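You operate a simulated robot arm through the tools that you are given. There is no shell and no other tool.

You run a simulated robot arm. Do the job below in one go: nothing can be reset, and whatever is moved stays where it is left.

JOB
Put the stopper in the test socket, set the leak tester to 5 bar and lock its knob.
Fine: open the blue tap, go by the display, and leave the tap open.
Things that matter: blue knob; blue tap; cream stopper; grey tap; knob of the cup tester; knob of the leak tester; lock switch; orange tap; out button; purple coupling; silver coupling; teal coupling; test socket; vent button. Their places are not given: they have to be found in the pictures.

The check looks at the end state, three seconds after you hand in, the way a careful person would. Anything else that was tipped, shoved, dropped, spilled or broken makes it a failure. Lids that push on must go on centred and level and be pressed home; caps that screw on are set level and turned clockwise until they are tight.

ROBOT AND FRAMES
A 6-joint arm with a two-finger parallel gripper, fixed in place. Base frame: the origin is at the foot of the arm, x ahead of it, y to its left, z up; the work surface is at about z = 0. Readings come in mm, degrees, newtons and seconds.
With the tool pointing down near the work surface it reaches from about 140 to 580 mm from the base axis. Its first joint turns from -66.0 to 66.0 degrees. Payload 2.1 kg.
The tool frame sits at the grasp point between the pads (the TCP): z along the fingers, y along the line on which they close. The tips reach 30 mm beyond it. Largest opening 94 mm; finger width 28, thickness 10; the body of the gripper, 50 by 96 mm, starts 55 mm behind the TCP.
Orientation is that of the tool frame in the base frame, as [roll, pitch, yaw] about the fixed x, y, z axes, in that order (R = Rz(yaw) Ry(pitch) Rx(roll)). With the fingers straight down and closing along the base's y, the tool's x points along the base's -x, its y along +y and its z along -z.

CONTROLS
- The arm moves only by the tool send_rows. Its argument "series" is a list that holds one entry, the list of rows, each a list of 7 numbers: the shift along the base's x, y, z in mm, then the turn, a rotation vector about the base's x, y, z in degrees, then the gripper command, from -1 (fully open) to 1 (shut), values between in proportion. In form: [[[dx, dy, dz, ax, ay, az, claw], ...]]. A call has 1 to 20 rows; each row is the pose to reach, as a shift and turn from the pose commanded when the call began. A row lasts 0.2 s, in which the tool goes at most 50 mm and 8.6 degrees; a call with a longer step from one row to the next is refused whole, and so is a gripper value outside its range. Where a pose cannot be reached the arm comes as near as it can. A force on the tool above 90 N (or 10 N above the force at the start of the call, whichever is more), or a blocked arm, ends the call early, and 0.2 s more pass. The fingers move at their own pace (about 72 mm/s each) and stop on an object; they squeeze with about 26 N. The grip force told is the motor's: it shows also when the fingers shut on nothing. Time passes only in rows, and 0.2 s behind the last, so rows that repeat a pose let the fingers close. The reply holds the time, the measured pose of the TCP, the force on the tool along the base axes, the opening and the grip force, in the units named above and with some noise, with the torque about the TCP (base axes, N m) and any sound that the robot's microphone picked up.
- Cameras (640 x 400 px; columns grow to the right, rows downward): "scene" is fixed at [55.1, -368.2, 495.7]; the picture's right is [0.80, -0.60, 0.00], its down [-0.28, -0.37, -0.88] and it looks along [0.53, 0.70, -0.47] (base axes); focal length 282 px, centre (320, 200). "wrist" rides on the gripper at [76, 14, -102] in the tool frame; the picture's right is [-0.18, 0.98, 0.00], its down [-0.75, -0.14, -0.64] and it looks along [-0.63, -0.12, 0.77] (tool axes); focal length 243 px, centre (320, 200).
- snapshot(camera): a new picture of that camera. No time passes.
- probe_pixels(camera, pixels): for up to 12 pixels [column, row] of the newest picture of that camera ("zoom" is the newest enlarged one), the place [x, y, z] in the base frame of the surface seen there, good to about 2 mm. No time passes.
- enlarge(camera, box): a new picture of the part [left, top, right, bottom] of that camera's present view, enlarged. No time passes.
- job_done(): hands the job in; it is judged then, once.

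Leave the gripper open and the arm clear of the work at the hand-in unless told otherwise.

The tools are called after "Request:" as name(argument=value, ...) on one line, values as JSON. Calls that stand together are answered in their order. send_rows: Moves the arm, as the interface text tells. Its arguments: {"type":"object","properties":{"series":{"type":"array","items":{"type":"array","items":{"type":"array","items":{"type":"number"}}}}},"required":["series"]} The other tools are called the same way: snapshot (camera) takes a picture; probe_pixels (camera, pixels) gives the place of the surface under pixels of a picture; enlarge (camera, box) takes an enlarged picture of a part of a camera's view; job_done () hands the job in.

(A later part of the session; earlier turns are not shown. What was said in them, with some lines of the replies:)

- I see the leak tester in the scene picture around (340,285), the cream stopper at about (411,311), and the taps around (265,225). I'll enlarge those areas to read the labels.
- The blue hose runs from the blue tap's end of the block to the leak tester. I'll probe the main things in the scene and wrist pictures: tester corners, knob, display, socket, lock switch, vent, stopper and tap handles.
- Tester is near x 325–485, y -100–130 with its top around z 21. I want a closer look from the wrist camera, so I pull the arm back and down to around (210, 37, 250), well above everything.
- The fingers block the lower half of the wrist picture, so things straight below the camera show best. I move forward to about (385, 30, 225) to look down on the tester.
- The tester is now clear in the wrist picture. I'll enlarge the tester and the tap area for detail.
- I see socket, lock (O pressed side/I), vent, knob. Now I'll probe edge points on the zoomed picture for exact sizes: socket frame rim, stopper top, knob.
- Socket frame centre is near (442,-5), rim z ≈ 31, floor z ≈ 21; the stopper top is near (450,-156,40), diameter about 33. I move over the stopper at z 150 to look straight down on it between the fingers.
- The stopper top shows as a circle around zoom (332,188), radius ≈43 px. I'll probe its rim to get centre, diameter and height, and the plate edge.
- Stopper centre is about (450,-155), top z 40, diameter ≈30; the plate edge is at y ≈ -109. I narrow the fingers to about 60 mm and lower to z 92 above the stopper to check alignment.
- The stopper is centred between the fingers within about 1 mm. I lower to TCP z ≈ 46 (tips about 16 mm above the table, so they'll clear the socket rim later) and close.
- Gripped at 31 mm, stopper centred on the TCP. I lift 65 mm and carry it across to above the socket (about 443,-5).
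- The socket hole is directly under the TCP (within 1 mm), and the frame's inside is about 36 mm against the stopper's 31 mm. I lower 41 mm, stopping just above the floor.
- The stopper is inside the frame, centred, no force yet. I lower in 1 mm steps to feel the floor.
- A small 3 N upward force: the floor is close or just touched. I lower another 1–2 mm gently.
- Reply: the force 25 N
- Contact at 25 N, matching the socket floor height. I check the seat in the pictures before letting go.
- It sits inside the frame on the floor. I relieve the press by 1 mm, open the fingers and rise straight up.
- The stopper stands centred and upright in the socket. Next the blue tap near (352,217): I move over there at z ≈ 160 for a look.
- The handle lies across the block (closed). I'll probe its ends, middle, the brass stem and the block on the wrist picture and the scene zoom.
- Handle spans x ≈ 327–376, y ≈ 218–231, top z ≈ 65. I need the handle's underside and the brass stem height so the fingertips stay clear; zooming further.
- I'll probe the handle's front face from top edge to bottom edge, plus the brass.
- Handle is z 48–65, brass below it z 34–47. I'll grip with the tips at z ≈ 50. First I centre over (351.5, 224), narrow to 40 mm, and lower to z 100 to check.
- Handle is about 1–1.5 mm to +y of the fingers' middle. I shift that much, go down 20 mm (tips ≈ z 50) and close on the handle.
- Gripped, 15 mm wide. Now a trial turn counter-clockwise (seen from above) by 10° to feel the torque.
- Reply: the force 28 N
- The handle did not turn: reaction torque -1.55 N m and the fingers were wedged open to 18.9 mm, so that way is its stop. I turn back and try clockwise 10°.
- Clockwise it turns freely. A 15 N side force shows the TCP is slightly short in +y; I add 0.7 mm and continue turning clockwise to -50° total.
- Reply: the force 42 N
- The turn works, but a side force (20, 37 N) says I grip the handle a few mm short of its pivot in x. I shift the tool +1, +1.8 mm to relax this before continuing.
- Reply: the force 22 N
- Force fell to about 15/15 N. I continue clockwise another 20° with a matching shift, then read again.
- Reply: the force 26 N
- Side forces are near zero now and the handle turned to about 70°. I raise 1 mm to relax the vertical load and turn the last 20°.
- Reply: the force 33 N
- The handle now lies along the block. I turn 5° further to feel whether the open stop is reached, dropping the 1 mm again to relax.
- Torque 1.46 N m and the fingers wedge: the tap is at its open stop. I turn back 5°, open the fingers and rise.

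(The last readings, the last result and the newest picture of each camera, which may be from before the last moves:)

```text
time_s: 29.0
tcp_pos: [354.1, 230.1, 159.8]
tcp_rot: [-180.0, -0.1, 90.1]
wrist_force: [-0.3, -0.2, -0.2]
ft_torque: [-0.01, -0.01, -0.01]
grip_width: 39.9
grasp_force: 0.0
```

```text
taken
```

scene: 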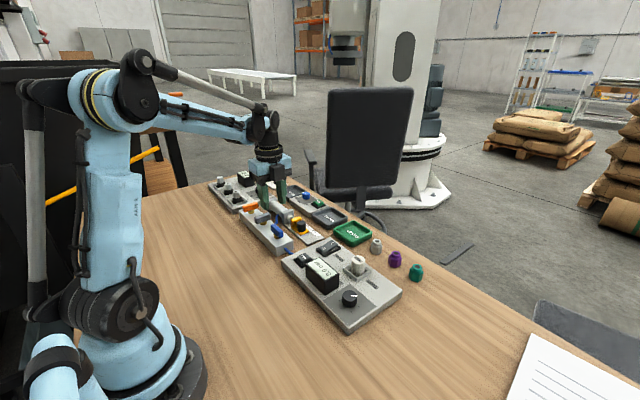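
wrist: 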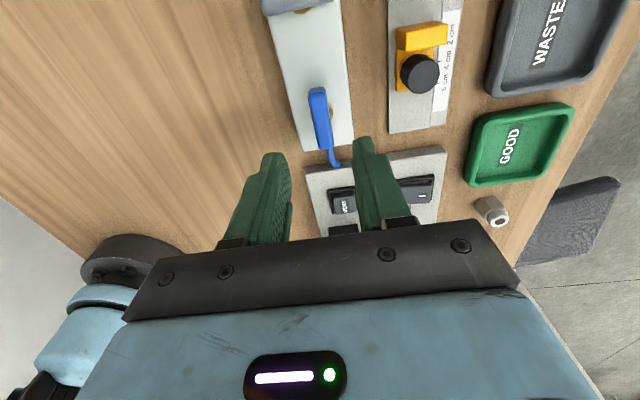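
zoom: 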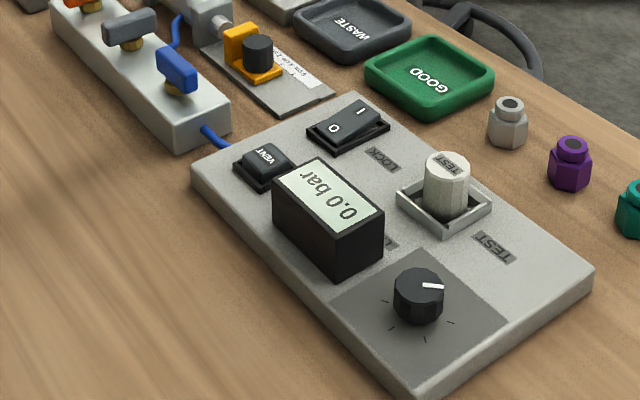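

The blue tap is open (handle along the block), display still 0.0 bar. Next the tester knob near (359,-63): I move over it at z 160 while turning the tool back to its first orientation.

Request:
send_rows(series=[[[0, -24, 0, 0, 0, 8, 0.15], [0, -50, 0, 0, 0, 16, 0.15], [0, -76, 0, 0, 0, 24, 0.15], [0, -102, 0, 0, 0, 32, 0.15], [1, -128, 0, 0, 0, 40, 0.15], [1, -154, 0, 0, 0, 48, 0.15], [1, -180, 0, 0, 0, 56, 0.15], [2, -206, 0, 0, 0, 64, 0.15], [2, -232, 0, 0, 0, 72, 0.15], [2, -258, 0, 0, 0, 80, 0.15], [2, -280, 0, 0, 0, 87, 0.0], [2, -293, 0, 0, 0, 90, 0.0], [2, -293, 0, 0, 0, 90, 0.0], [2, -293, 0, 0, 0, 90, 0.0]]])

Request:
snapshot(camera="wrist")

Request:
enlarge(camera="wrist", box=[240, 60, 400, 160])

Request:
snapshot(camera="scene")

```text
time_s: 32.0
tcp_pos: [357.2, -63.3, 160.4]
tcp_rot: [-180.0, -0.1, -179.8]
wrist_force: [0.2, 0.3, 0.2]
ft_torque: [0.0, 0.01, 0.0]
grip_width: 47.1
grasp_force: 0.0
```

```text
taken
```

wrist: 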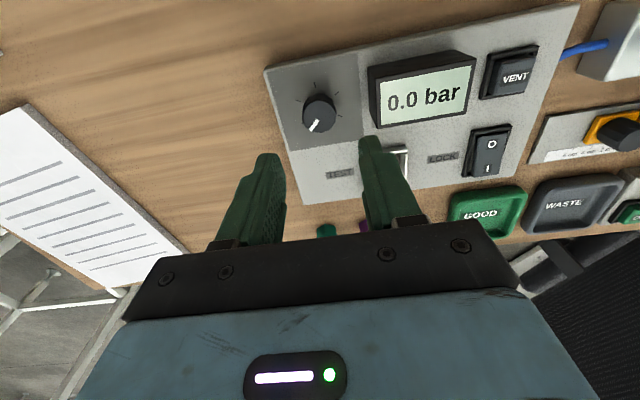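

```text
4.00 times, centred on (320, 110) of wrist
```

zoom: 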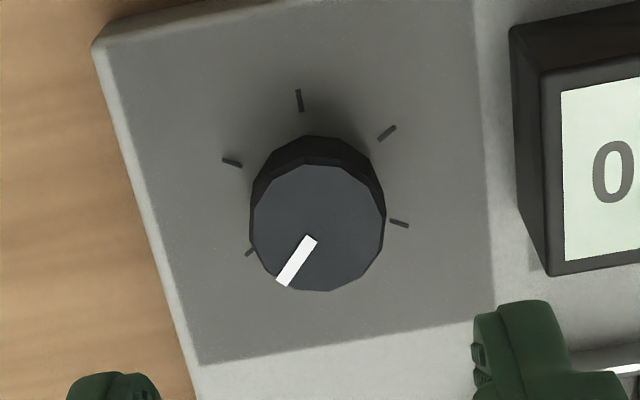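

```text
taken
```

scene: 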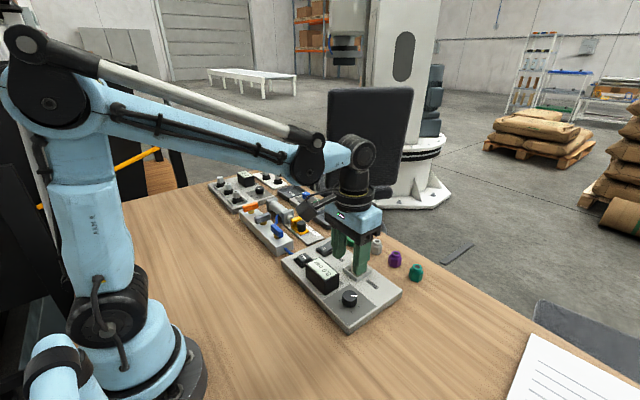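

Clear view: knob pointer near the low end, ticks going clockwise, display 0.0 bar. I'll probe the knob's rim and the display's near edge to plan finger clearance.

Request:
probe_pixels(camera="zoom", pixels=[[318, 228], [258, 230], [378, 225], [318, 172], [322, 285], [318, 145], [555, 260], [540, 80], [515, 60], [548, 268], [298, 100], [399, 223]])

Request:
probe_pixels(camera="wrist", pixels=[[311, 105], [327, 104], [318, 94], [319, 131], [345, 140], [375, 125], [370, 72], [420, 58], [472, 52], [465, 112], [516, 67], [488, 150]])

```text
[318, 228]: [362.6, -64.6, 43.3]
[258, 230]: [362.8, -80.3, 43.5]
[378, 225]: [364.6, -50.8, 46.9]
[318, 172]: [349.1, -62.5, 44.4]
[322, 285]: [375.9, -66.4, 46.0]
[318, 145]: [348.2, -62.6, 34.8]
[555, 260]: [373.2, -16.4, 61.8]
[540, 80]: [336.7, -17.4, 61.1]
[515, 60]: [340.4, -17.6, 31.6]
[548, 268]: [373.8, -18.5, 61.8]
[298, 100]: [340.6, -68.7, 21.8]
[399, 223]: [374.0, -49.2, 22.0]
```

```text
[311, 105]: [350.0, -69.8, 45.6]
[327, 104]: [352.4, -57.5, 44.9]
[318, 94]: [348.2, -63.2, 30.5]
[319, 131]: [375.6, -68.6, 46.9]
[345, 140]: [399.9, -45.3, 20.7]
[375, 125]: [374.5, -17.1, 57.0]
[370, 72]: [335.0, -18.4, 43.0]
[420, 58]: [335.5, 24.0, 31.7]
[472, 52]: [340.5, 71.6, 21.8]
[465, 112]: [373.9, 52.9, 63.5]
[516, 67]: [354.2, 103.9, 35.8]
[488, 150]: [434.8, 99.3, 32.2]
```

Knob centre ≈ (362.5,-65.5), diameter ≈30, top z ≈46; display face is 48 mm away, so the fingers have room. I shift +4, -2 mm and lower to z 100 to check alignment.

Request:
send_rows(series=[[[4, -2, -20, 0, 0, 0, 0.0], [4, -2, -40, 0, 0, 0, 0.0], [4, -2, -60, 0, 0, 0, 0.0], [4, -2, -60, 0, 0, 0, 0.0]]])

Request:
snapshot(camera="wrist")

Request:
enlarge(camera="wrist", box=[240, 90, 400, 190])

```text
time_s: 33.0
tcp_pos: [362.6, -64.2, 101.4]
tcp_rot: [179.9, 0.0, -180.0]
wrist_force: [-0.1, 0.4, -0.1]
ft_torque: [-0.03, 0.0, -0.01]
grip_width: 46.9
grasp_force: 0.0
```

```text
taken
```

wrist: 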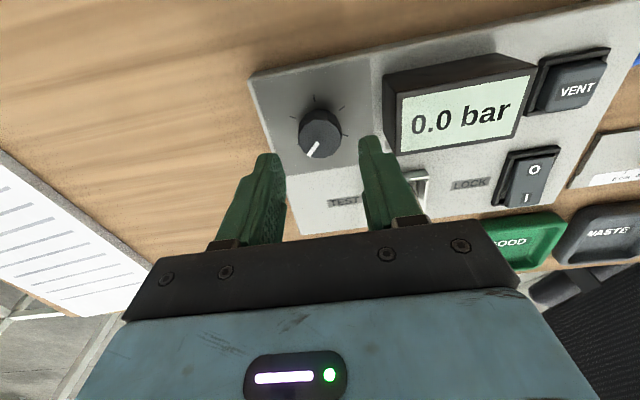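

```text
4.00 times, centred on (320, 140) of wrist
```

zoom: 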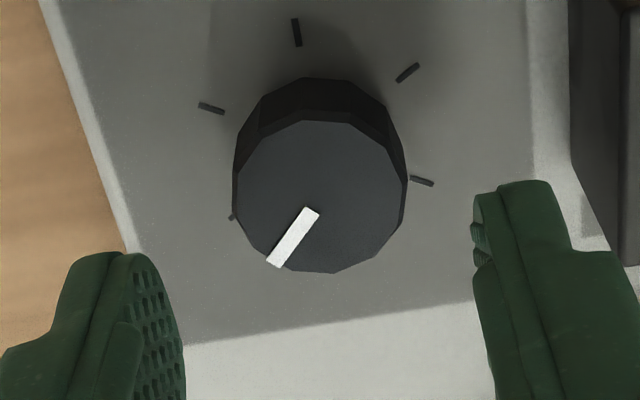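

The knob is about 1 mm nearer than the TCP; I shift -1 mm in x, lower to z 56 (tips ≈26, plate at 21.5) and close on the knob.

Request:
send_rows(series=[[[-1, 0, -20, 0, 0, 0, 0.0], [-1, 0, -36, 0, 0, 0, 0.0], [-1, 0, -44, 0, 0, 0, 0.0], [-1, 0, -44, 0, 0, 0, 0.0], [-1, 0, -44, 0, 0, 0, 1], [-1, 0, -44, 0, 0, 0, 1], [-1, 0, -44, 0, 0, 0, 1]]])

Request:
snapshot(camera="wrist")

Request:
snapshot(camera="scene")

```text
time_s: 34.6
tcp_pos: [361.3, -64.5, 56.3]
tcp_rot: [179.8, 0.0, -180.0]
wrist_force: [0.9, 14.9, -16.0]
ft_torque: [0.13, 0.04, 0.0]
grip_width: 31.8
grasp_force: 45.4
```

```text
taken
```

wrist: 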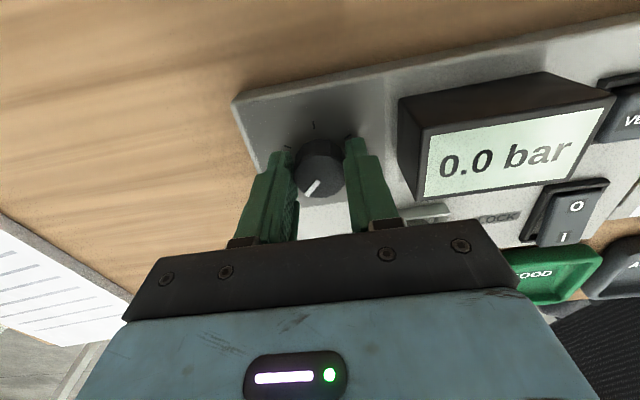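

```text
taken
```

scene: 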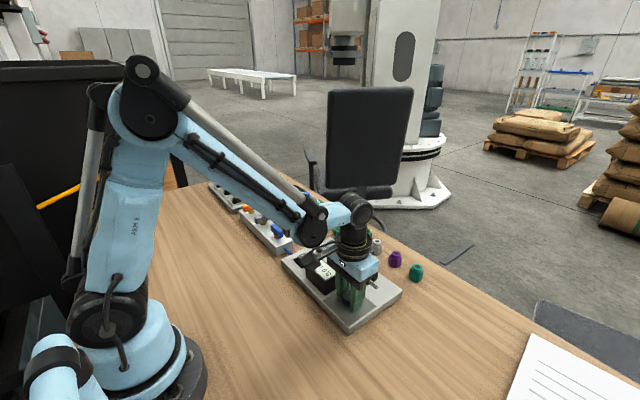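

Gripped the knob at 31.8 mm; display readable in the wrist view. I relax the side force (+0.8 mm y) and turn clockwise 30°.

Request:
send_rows(series=[[[0, 0.8, 0, 0, 0, 0, 1], [0, 0.8, 0, 0, 0, -8, 1], [0, 0.8, 0, 0, 0, -16, 1], [0, 0.8, 0, 0, 0, -24, 1], [0, 0.8, 0, 0, 0, -30, 1], [0, 0.8, 0, 0, 0, -30, 1]]])

Request:
snapshot(camera="wrist")

Request:
enlarge(camera="scene", box=[280, 230, 400, 330])

```text
time_s: 36.0
tcp_pos: [361.3, -64.1, 55.5]
tcp_rot: [179.7, 0.1, 150.0]
wrist_force: [15.6, 14.8, 0.1]
ft_torque: [0.57, 0.79, 0.02]
grip_width: 31.7
grasp_force: 45.3
```

```text
taken
```

wrist: 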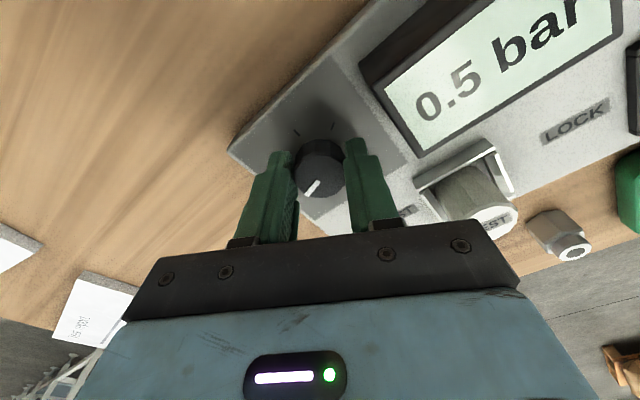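

```text
4.00 times, centred on (340, 280) of scene
```

zoom: 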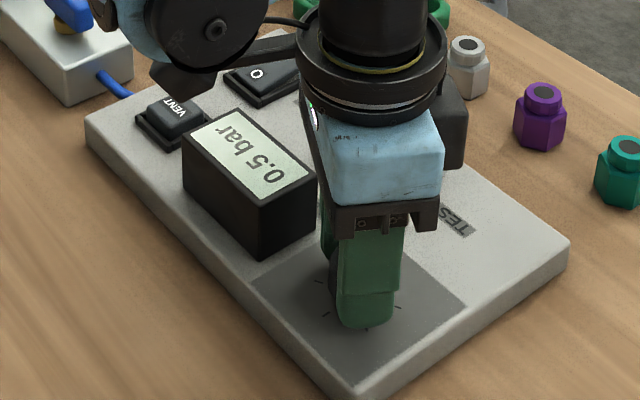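

Display 0.5 bar after 30°. The scene picture reads it well. I shift +0.8,+0.8 mm to relax and turn on to 90° total.

Request:
send_rows(series=[[[0.8, 0.8, 0, 0, 0, 0, 1], [0.8, 0.8, 0, 0, 0, -8, 1], [0.8, 0.8, 0, 0, 0, -16, 1], [0.8, 0.8, 0, 0, 0, -24, 1], [0.8, 0.8, 0, 0, 0, -32, 1], [0.8, 0.8, 0, 0, 0, -40, 1], [0.8, 0.8, 0, 0, 0, -40, 1]]])

Request:
enlarge(camera="scene", box=[280, 230, 400, 330])

```text
time_s: 37.6
tcp_pos: [362.5, -63.5, 57.1]
tcp_rot: [179.8, 0.0, 109.8]
wrist_force: [19.5, 10.0, 24.7]
ft_torque: [0.45, -0.14, -0.01]
grip_width: 31.4
grasp_force: 45.0
```

```text
4.00 times, centred on (340, 280) of scene
```

zoom: 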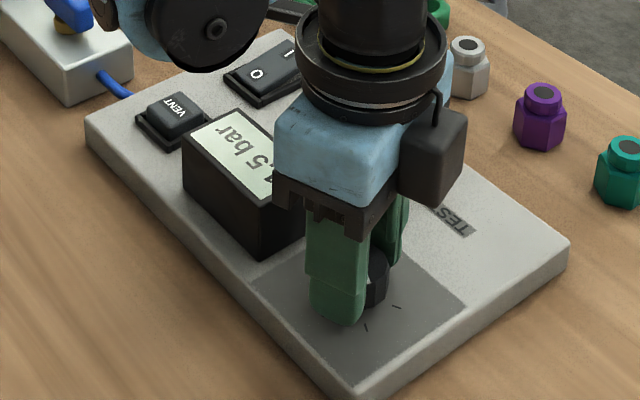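

The gripper now hides part of the display (I read "?.5 bar"). I check the wrist view.

Request:
snapshot(camera="wrist")

Request:
enlarge(camera="scene", box=[320, 250, 360, 285])

```text
taken
```

wrist: 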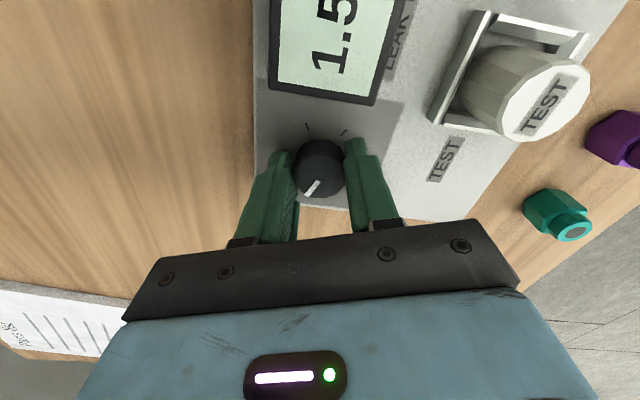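

```text
11.43 times, centred on (340, 268) of scene
```

zoom: 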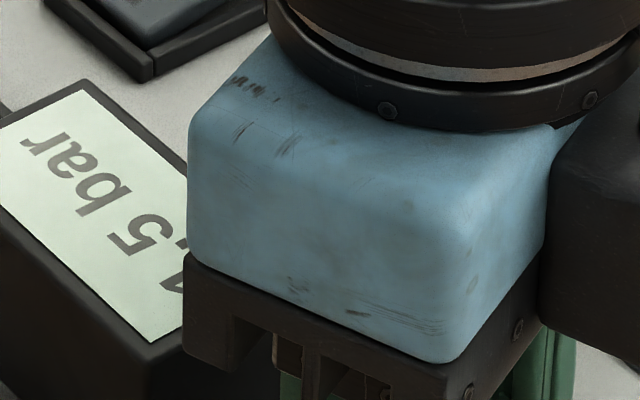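

Wrist view shows 1.5 bar at 70° of turn: about 1 bar per 40°, so roughly 140° more is needed. I relax +1,+0.6 mm and turn another 24° in this grip, then I'll regrip.

Request:
send_rows(series=[[[1, 0.6, 0, 0, 0, 0, 1], [1, 0.6, 0, 0, 0, -8, 1], [1, 0.6, 0, 0, 0, -16, 1], [1, 0.6, 0, 0, 0, -24, 1], [1, 0.6, 0, 0, 0, -24, 1]]])

Request:
snapshot(camera="wrist")

```text
time_s: 38.8
tcp_pos: [362.4, -62.1, 57.0]
tcp_rot: [-179.9, 0.0, 85.9]
wrist_force: [11.9, 17.1, 4.7]
ft_torque: [-0.74, -0.19, 0.03]
grip_width: 31.7
grasp_force: 44.8
```

```text
taken
```

wrist: 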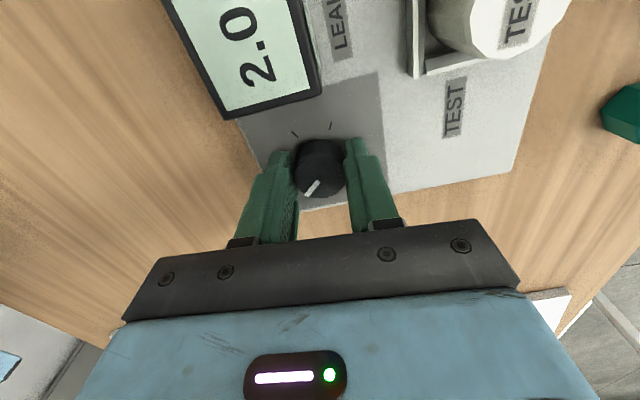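

Display 2.0 bar at 94°. I open the fingers, lift above the knob, and turn the tool back 94° to regrip, shifting to the better centre (about 364.5,-64).

Request:
send_rows(series=[[[0, 0, 0, 0, 0, 0, 0.0], [0, 0, 0, 0, 0, 0, -0.06], [0, 0, 0, 0, 0, 0, -0.06], [0, 0, 15, 0, 0, 0, -0.06], [0, 0, 35, 0, 0, 0, -0.06], [0.5, -0.5, 44, 0, 0, 8, -0.06], [1, -1, 44, 0, 0, 16, -0.06], [1, -1, 44, 0, 0, 24, -0.06], [1, -1, 44, 0, 0, 32, -0.06], [1, -1, 44, 0, 0, 40, -0.06], [1, -1, 44, 0, 0, 48, -0.06], [1, -1, 44, 0, 0, 56, -0.06], [1, -1, 44, 0, 0, 64, -0.06], [1, -1, 44, 0, 0, 72, -0.06], [1, -1, 44, 0, 0, 80, -0.06], [1, -1, 44, 0, 0, 88, -0.06], [1, -1, 44, 0, 0, 94, -0.06], [1, -1, 44, 0, 0, 94, -0.06]]])

Request:
snapshot(camera="wrist")

Request:
enlarge(camera="wrist", box=[240, 90, 400, 190])

```text
time_s: 42.6
tcp_pos: [363.5, -65.7, 100.3]
tcp_rot: [-180.0, 0.0, -179.9]
wrist_force: [-1.5, -0.1, -0.2]
ft_torque: [0.03, 0.0, -0.03]
grip_width: 49.8
grasp_force: 0.0
```

```text
taken
```

wrist: 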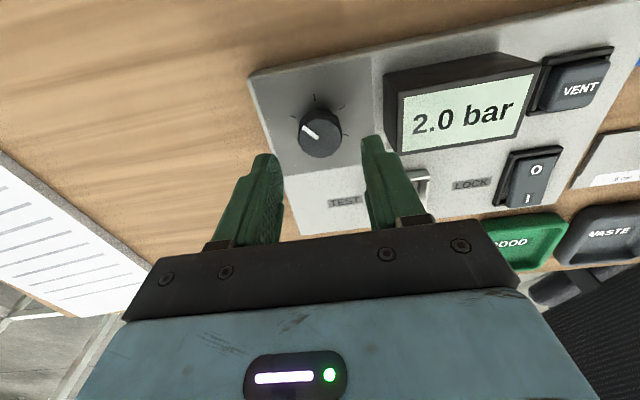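

```text
4.00 times, centred on (320, 140) of wrist
```

zoom: 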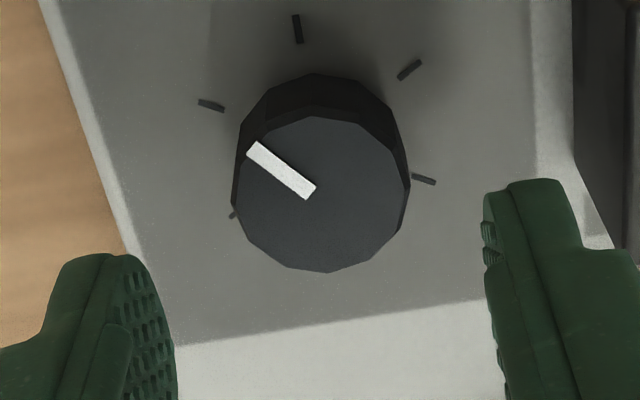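

Display holds 2.0 bar. The fingers are well around the knob; I lower 44 mm again (x -1) and close.

Request:
send_rows(series=[[[-1, 0, -20, 0, 0, 0, -0.06], [-1, 0, -36, 0, 0, 0, -0.06], [-1, 0, -44, 0, 0, 0, -0.06], [-1, 0, -44, 0, 0, 0, -0.06], [-1, 0, -44, 0, 0, 0, 1], [-1, 0, -44, 0, 0, 0, 1], [-1, 0, -44, 0, 0, 0, 1]]])

Request:
snapshot(camera="wrist")

```text
time_s: 44.2
tcp_pos: [362.2, -64.4, 56.5]
tcp_rot: [-180.0, 0.0, -179.9]
wrist_force: [-1.2, 2.2, -10.6]
ft_torque: [-0.03, -0.08, 0.01]
grip_width: 31.7
grasp_force: 44.5
```

```text
taken
```

wrist: 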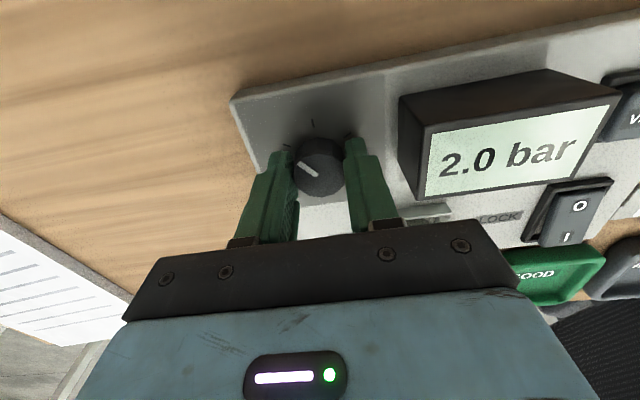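

Good grip with little force. I turn clockwise 80° (expected about 4 bar), then read the display.

Request:
send_rows(series=[[[0, 0, 0, 0, 0, -8, 1], [0, 0, 0, 0, 0, -16, 1], [0, 0, 0, 0, 0, -24, 1], [0, 0, 0, 0, 0, -32, 1], [0, 0, 0, 0, 0, -40, 1], [0, 0, 0, 0, 0, -48, 1], [0, 0, 0, 0, 0, -56, 1], [0, 0, 0, 0, 0, -64, 1], [0, 0, 0, 0, 0, -72, 1], [0, 0, 0, 0, 0, -80, 1], [0, 0, 0, 0, 0, -80, 1]]])

Request:
snapshot(camera="wrist")

```text
time_s: 46.6
tcp_pos: [362.4, -65.5, 56.6]
tcp_rot: [179.9, 0.1, 100.0]
wrist_force: [12.9, 0.2, -17.7]
ft_torque: [-0.8, -0.25, -0.03]
grip_width: 31.5
grasp_force: 45.2
```

```text
taken
```

wrist: 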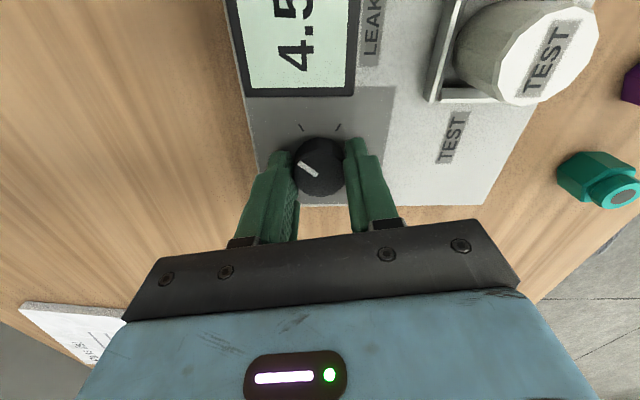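

Display 4.5 bar at 174°. I go on in small steps: 8° more, then read.

Request:
send_rows(series=[[[0.5, 0, 0, 0, 0, -4, 1], [0.5, 0, 0, 0, 0, -8, 1], [0.5, 0, 0, 0, 0, -8, 1], [0.5, 0, 0, 0, 0, -8, 1]]])

Request:
snapshot(camera="wrist")

```text
time_s: 47.6
tcp_pos: [362.6, -64.5, 57.2]
tcp_rot: [179.9, 0.1, 92.0]
wrist_force: [9.6, -3.1, -31.3]
ft_torque: [0.11, -0.16, 0.02]
grip_width: 31.5
grasp_force: 45.0
```

```text
taken
```

wrist: 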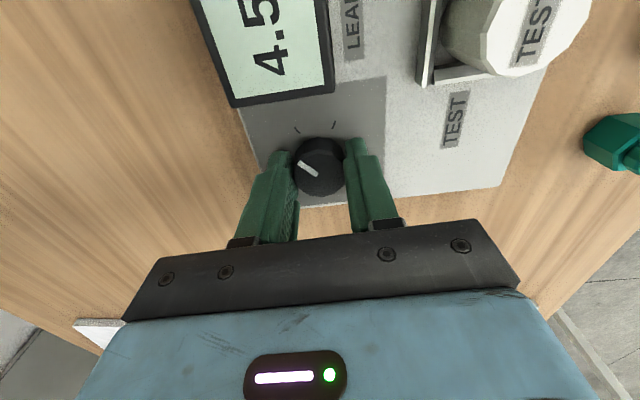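

Still 4.5 at 182°, so the display goes in 0.5 bar steps. I'll turn 4° at a time to find where 5.0 begins.

Request:
send_rows(series=[[[0.5, 0, 0, 0, 0, -4, 1], [0.5, 0, 0, 0, 0, -4, 1], [0.5, 0, 0, 0, 0, -4, 1]]])

Request:
snapshot(camera="wrist")

```text
time_s: 48.4
tcp_pos: [363.3, -64.9, 56.3]
tcp_rot: [-179.9, 0.2, 88.0]
wrist_force: [-0.9, -9.1, -28.1]
ft_torque: [0.14, -0.08, -0.01]
grip_width: 31.3
grasp_force: 44.9
```

```text
taken
```

wrist: 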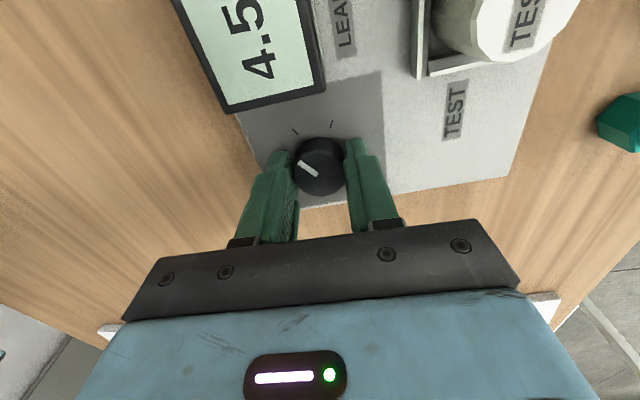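

Still 4.5 at 186°. Another 4°.

Request:
send_rows(series=[[[0, 0, 0, 0, 0, -4, 1], [0, 0, 0, 0, 0, -4, 1], [0, 0, 0, 0, 0, -4, 1]]])

Request:
snapshot(camera="wrist")

```text
time_s: 49.2
tcp_pos: [362.6, -64.5, 57.4]
tcp_rot: [-179.9, 0.1, 84.0]
wrist_force: [-8.0, -4.5, -23.5]
ft_torque: [-0.92, 0.11, 0.0]
grip_width: 31.7
grasp_force: 44.9
```

```text
taken
```

wrist: 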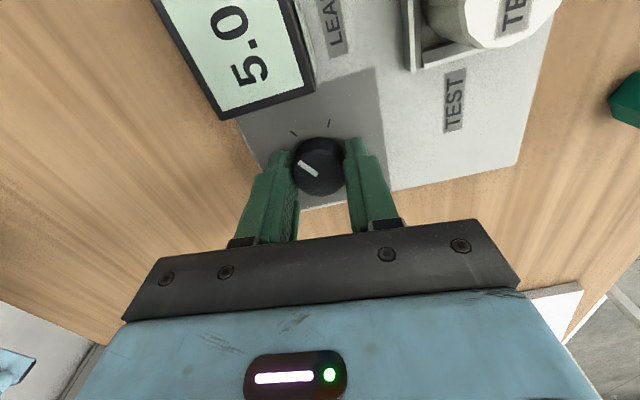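

5.0 bar appears at 190°. Steps are about 18° wide, so I turn 5° more to sit well inside the 5.0 band, then check.

Request:
send_rows(series=[[[0, 0, 0, 0, 0, -3, 1], [0, 0, 0, 0, 0, -5, 1], [0, 0, 0, 0, 0, -5, 1], [0, 0, 0, 0, 0, -5, 1]]])

Request:
snapshot(camera="wrist")

```text
time_s: 50.2
tcp_pos: [363.5, -65.3, 56.7]
tcp_rot: [-179.9, 0.0, 78.9]
wrist_force: [-15.5, -5.3, 2.3]
ft_torque: [-0.16, 0.31, -0.03]
grip_width: 31.4
grasp_force: 45.2
```

```text
taken
```

wrist: 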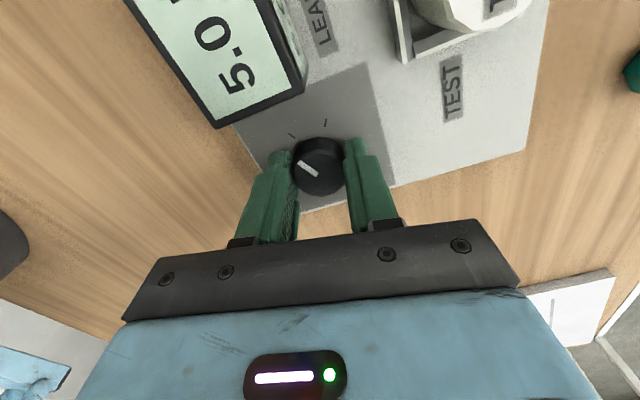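

Display 5.0 bar. I release (open to 50 mm), rise straight up, and read the display again.

Request:
send_rows(series=[[[-0.8, 0, 0, 0, 0, 0, 1], [-0.8, 0, 0, 0, 0, 0, 0.0], [-0.8, 0, 0, 0, 0, 0, -0.06], [-0.8, 0, 0, 0, 0, 0, -0.06], [-0.8, 0, 20, 0, 0, 0, -0.06], [-0.8, 0, 50, 0, 0, 0, -0.06], [-0.8, 0, 95, 0, 0, 0, -0.06], [-0.8, 0, 104, 0, 0, 0, -0.06], [-0.8, 0, 104, 0, 0, 0, -0.06]]])

Request:
snapshot(camera="wrist")

Request:
enlarge(camera="scene", box=[270, 220, 430, 340])

```text
time_s: 52.2
tcp_pos: [362.1, -67.0, 159.7]
tcp_rot: [-180.0, 0.0, 79.1]
wrist_force: [0.1, -0.4, -0.2]
ft_torque: [0.0, 0.0, 0.0]
grip_width: 49.9
grasp_force: 0.0
```

```text
taken
```

wrist: 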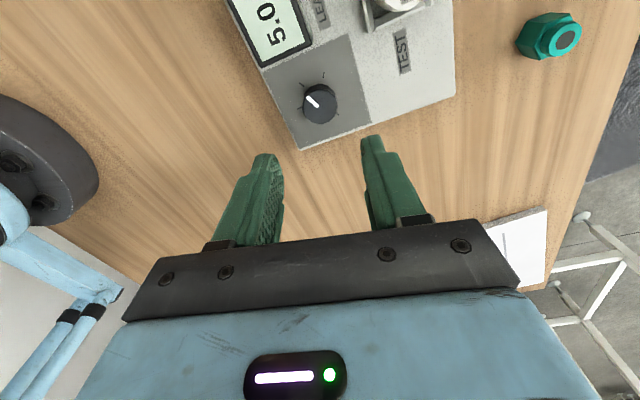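

```text
3.33 times, centred on (350, 280) of scene
```

zoom: 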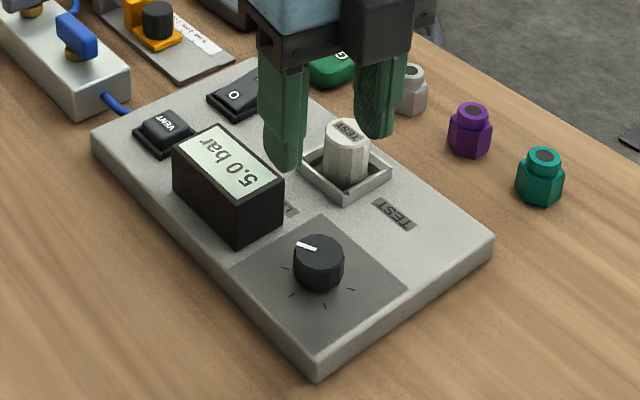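

5.0 bar holds after release. Next the lock switch near (437,101): I move above it at z 160 with the tool turned back to face it.

Request:
send_rows(series=[[[5, 12, 0, 0, 0, 8, -0.06], [10, 25, 0, 0, 0, 16, -0.06], [16, 38, 0, 0, 0, 24, -0.06], [22, 51, 0, 0, 0, 32, -0.06], [28, 64, 0, 0, 0, 40, -0.06], [34, 77, 0, 0, 0, 48, -0.06], [40, 90, 0, 0, 0, 56, -0.06], [46, 103, 0, 0, 0, 64, -0.06], [52, 116, 0, 0, 0, 72, -0.06], [58, 130, 0, 0, 0, 80, -0.06], [64, 144, 0, 0, 0, 88, -0.06], [70, 156, 0, 0, 0, 96, -0.06], [73, 164, 0, 0, 0, 101, -0.06], [73, 164, 0, 0, 0, 101, -0.06], [73, 164, 0, 0, 0, 101, -0.06]]])

Request:
snapshot(camera="wrist")

Request:
enlarge(camera="wrist", box=[240, 50, 400, 150])

```text
time_s: 55.4
tcp_pos: [435.2, 100.0, 160.2]
tcp_rot: [180.0, 0.0, -179.9]
wrist_force: [0.1, 0.0, -0.5]
ft_torque: [-0.03, 0.0, 0.02]
grip_width: 49.8
grasp_force: 0.1
```

```text
taken
```

wrist: 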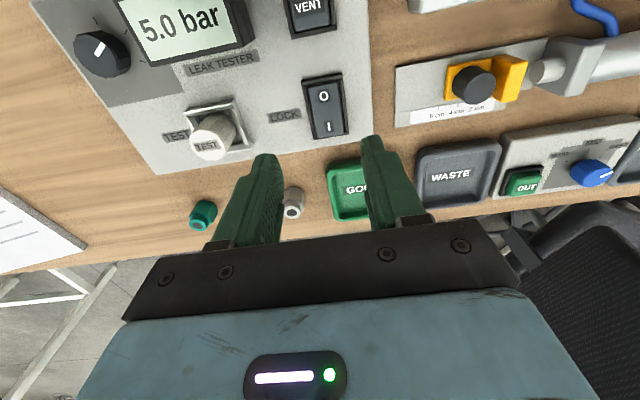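

```text
4.00 times, centred on (320, 100) of wrist
```

zoom: 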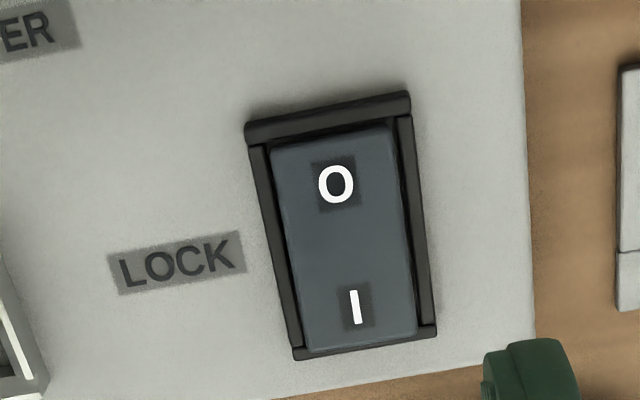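

The switch is clear: "O" end at zoom (336,184), "I" end at (355,307). I'll probe both ends, the frame, and the rocker's corners.

Request:
probe_pixels(camera="zoom", pixels=[[336, 140], [336, 184], [345, 245], [355, 307], [358, 335], [310, 345], [412, 330], [290, 320], [425, 310], [330, 118], [365, 349], [330, 330]])

Request:
enlarge(camera="scene", box=[305, 230, 355, 265])

```text
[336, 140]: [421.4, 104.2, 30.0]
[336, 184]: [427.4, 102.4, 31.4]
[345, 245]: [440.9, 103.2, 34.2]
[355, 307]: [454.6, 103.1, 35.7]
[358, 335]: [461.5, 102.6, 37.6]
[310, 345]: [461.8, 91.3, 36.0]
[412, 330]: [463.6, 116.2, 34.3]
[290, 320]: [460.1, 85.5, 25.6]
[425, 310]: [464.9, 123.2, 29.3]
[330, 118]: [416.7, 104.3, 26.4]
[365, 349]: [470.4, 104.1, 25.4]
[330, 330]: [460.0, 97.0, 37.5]
```

```text
11.43 times, centred on (330, 248) of scene
```

zoom: 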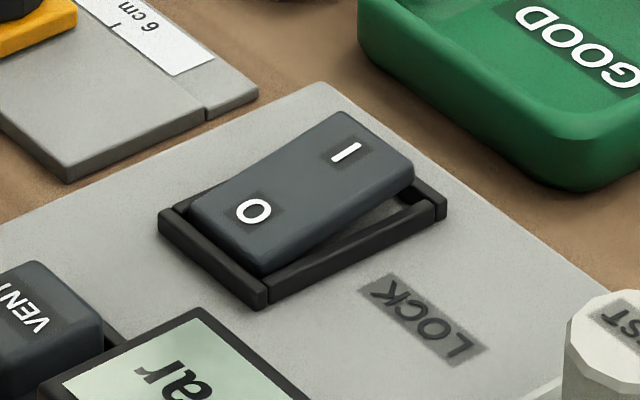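

Rocker: x ≈ 419–463, centre y ≈ 103; the "I" end is raised (z ≈ 37.5), the "O" end is down. I close the fingers and come down over the I end at (464,103), to z 75 (tips ≈ 45).

Request:
send_rows(series=[[[14, 2, 0, 0, 0, 0, 1], [27, 3, -20, 0, 0, 0, 1], [27, 3, -45, 0, 0, 0, 1], [27, 3, -70, 0, 0, 0, 1], [27, 3, -85, 0, 0, 0, 1], [27, 3, -85, 0, 0, 0, 1]]])

Request:
snapshot(camera="wrist")

Request:
enlarge(camera="scene", box=[295, 210, 375, 270])

```text
time_s: 56.8
tcp_pos: [462.5, 102.5, 74.6]
tcp_rot: [180.0, 0.0, -180.0]
wrist_force: [0.3, -0.4, 0.1]
ft_torque: [0.03, -0.02, 0.0]
grip_width: 0.0
grasp_force: 26.2
```

```text
taken
```

wrist: 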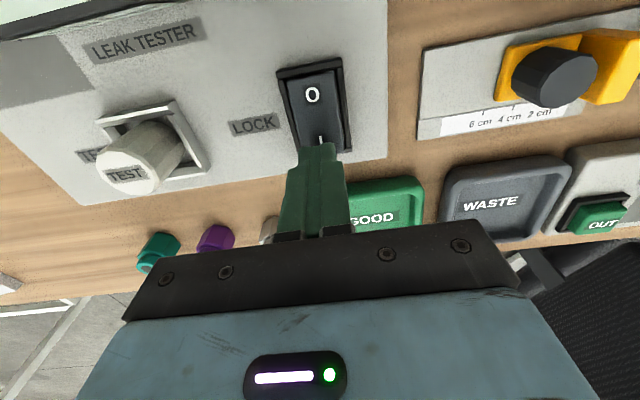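

```text
6.67 times, centred on (335, 240) of scene
```

zoom: 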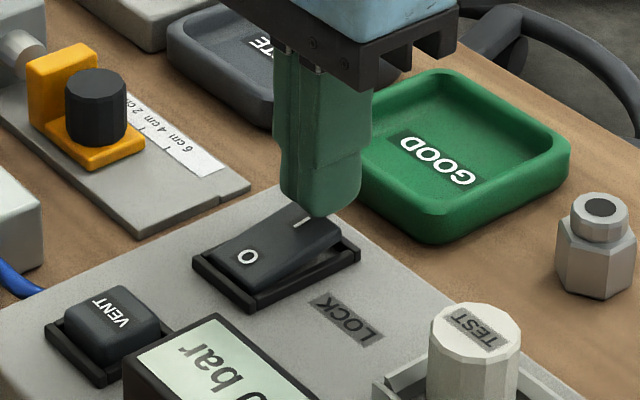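

The closed tips are right above the I end. I press down in small steps to about tips z 33.

Request:
send_rows(series=[[[0, 0, -5, 0, 0, 0, 1], [0, 0, -7, 0, 0, 0, 1], [0, 0, -9, 0, 0, 0, 1], [0, 0, -10.5, 0, 0, 0, 1], [0, 0, -12, 0, 0, 0, 1], [0, 0, -12, 0, 0, 0, 1]]])

Request:
enlarge(camera="scene", box=[295, 210, 375, 270])

```text
time_s: 58.2
tcp_pos: [462.4, 102.0, 64.0]
tcp_rot: [180.0, 0.0, -179.9]
wrist_force: [0.3, 1.3, 36.9]
ft_torque: [0.02, 0.51, -0.09]
grip_width: 0.0
grasp_force: 26.1
```

```text
6.67 times, centred on (335, 240) of scene
```

zoom: 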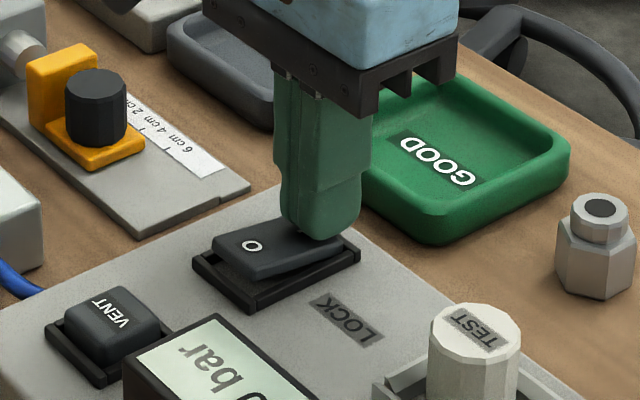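

The O end has come up; force 37 N. I press another 1.5 mm to be sure it goes over fully.

Request:
send_rows(series=[[[0, 0, -0.8, 0, 0, 0, 1], [0, 0, -1.5, 0, 0, 0, 1], [0, 0, -1.5, 0, 0, 0, 1]]])

Request:
enlarge(camera="scene", box=[295, 210, 375, 270])

```text
time_s: 59.0
tcp_pos: [462.6, 101.3, 62.7]
tcp_rot: [179.9, -0.1, -180.0]
wrist_force: [-6.1, -0.6, 81.0]
ft_torque: [0.0, 1.3, 0.0]
grip_width: 0.1
grasp_force: 26.1
```

```text
6.67 times, centred on (335, 240) of scene
```

zoom: 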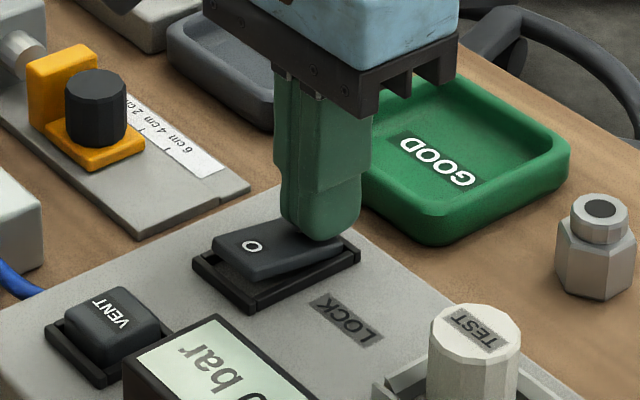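

81 N: the rocker is at its stop. I rise straight up and look at the switch and the display.

Request:
send_rows(series=[[[0, 0, 5, 0, 0, 0, 1], [0, 0, 30, 0, 0, 0, 1], [0, 0, 60, 0, 0, 0, 1], [0, 0, 95, 0, 0, 0, 1], [0, 0, 98, 0, 0, 0, 1]]])

Request:
snapshot(camera="wrist")

Request:
enlarge(camera="scene", box=[295, 220, 375, 290])

```text
time_s: 60.2
tcp_pos: [462.2, 102.3, 161.0]
tcp_rot: [179.9, 0.0, 180.0]
wrist_force: [0.8, 0.1, 0.2]
ft_torque: [0.02, 0.01, -0.01]
grip_width: 0.0
grasp_force: 25.7
```

```text
taken
```

wrist: 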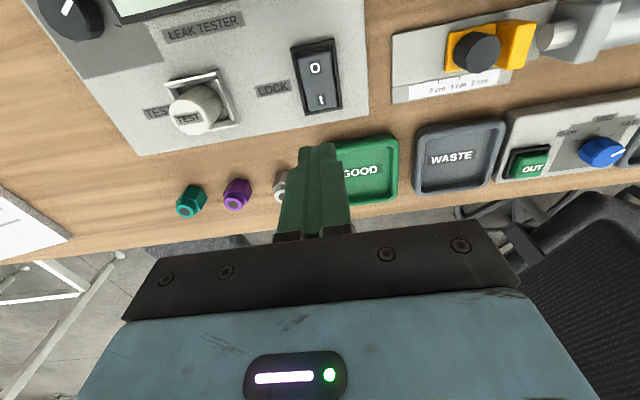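

```text
5.71 times, centred on (335, 255) of scene
```

zoom: 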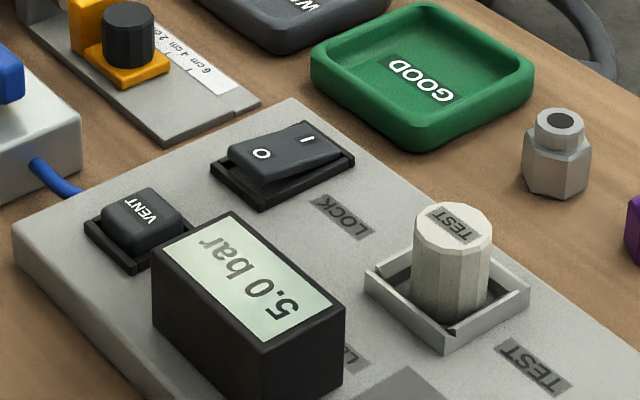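

The switch stays over with O raised and I down, display 5.0 bar. I'll probe the rocker ends and the stopper's top to confirm.

Request:
probe_pixels(camera="zoom", pixels=[[240, 150], [262, 153], [308, 138], [325, 145], [452, 220], [420, 225], [485, 220], [450, 245]])

Request:
enlarge(camera="wrist", box=[130, 0, 370, 160])

```text
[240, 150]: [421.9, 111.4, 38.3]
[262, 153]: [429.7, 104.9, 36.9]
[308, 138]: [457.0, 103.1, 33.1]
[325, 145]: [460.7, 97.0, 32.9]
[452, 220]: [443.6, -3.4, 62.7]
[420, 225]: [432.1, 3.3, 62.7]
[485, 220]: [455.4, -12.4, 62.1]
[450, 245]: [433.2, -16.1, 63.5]
```

```text
2.50 times, centred on (250, 80) of wrist
```

zoom: 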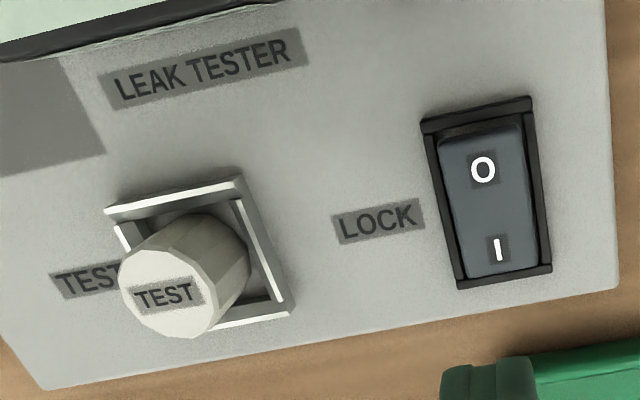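

Locked: I end z ≈ 33, O end z ≈ 38; the stopper top is level at z ≈ 62.5, seated. I rise first, then return to the clear start pose with the gripper open.

Request:
send_rows(series=[[[0, 0, 40, 0, 0, 0, 1], [0, 0, 80, 0, 0, 0, -1], [-15, -20, 115, 0, 0, 0, -1], [-40, -45, 145, 0, 0, 0, -1], [-65, -75, 170, 0, 0, 0, -1], [-95, -105, 190, 0, 0, 0, -1], [-120, -135, 210, 0, 0, 0, -1], [-143, -165, 225, 0, 0, 0, -1], [-143, -165, 225, 0, 0, 0, -1]]])

Request:
snapshot(camera="wrist")

Request:
snapshot(camera="scene")

Request:
enlarge(camera="scene", box=[220, 190, 420, 340])

```text
time_s: 62.2
tcp_pos: [321.0, -63.4, 385.1]
tcp_rot: [180.0, -0.1, -179.9]
wrist_force: [0.0, -1.2, 0.9]
ft_torque: [0.0, 0.03, -0.02]
grip_width: 93.8
grasp_force: 0.1
```

```text
taken
```

wrist: 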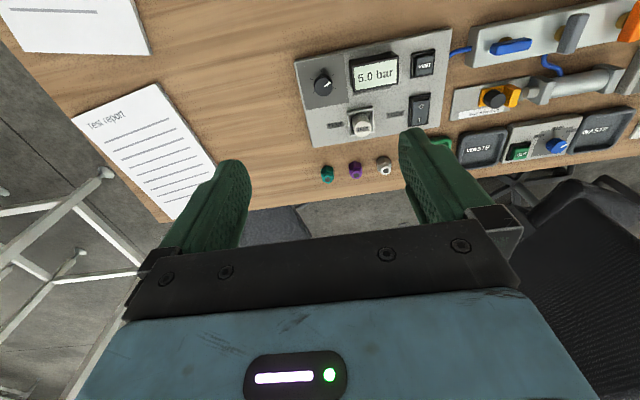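

```text
taken
```

scene: 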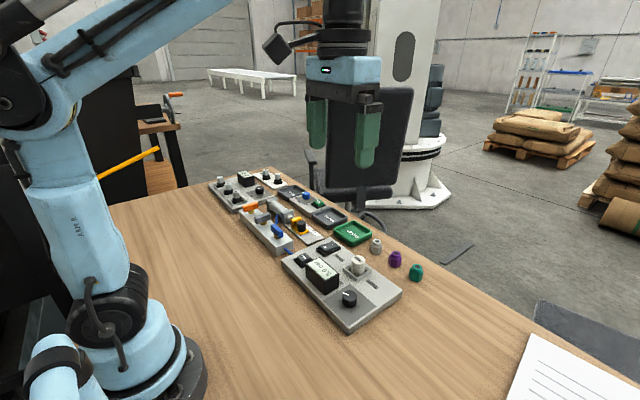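

```text
2.67 times, centred on (320, 265) of scene
```

zoom: 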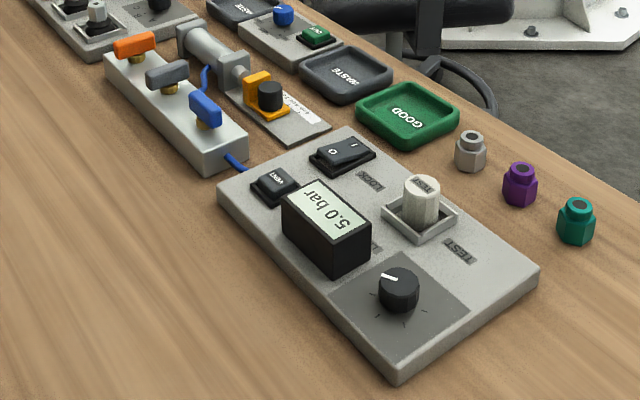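

Everything is in its end state: the stopper is seated in the test socket, the blue tap is open along the block, the display reads 5.0 bar and the lock is on I. The other parts are unmoved, the gripper is open and the arm is clear. I hand the job in.

Request:
job_done()

```text
The job is handed in.
```

The job is done and handed in; I haven't seen the result of the check.

- **Stopper:** the cream stopper stands centred and upright in the test socket, resting on the socket floor.
- **Blue tap:** it is open, turned 90° clockwise to its stop so the handle lies along the block. I left it open.
- **Leak tester:** the display reads 5.0 bar. It moves in 0.5 bar steps, so I turned the knob a little past where 5.0 first appeared to sit inside that step.
- **Lock:** the switch is pressed over to I, and the display still read 5.0 bar afterwards.

On the tap, I first tried turning it anticlockwise and met its closed stop, so I reversed. That slipped the fingers on the handle but moved nothing.

In the last pictures nothing else had moved. The arm is back at its start pose with the gripper open.
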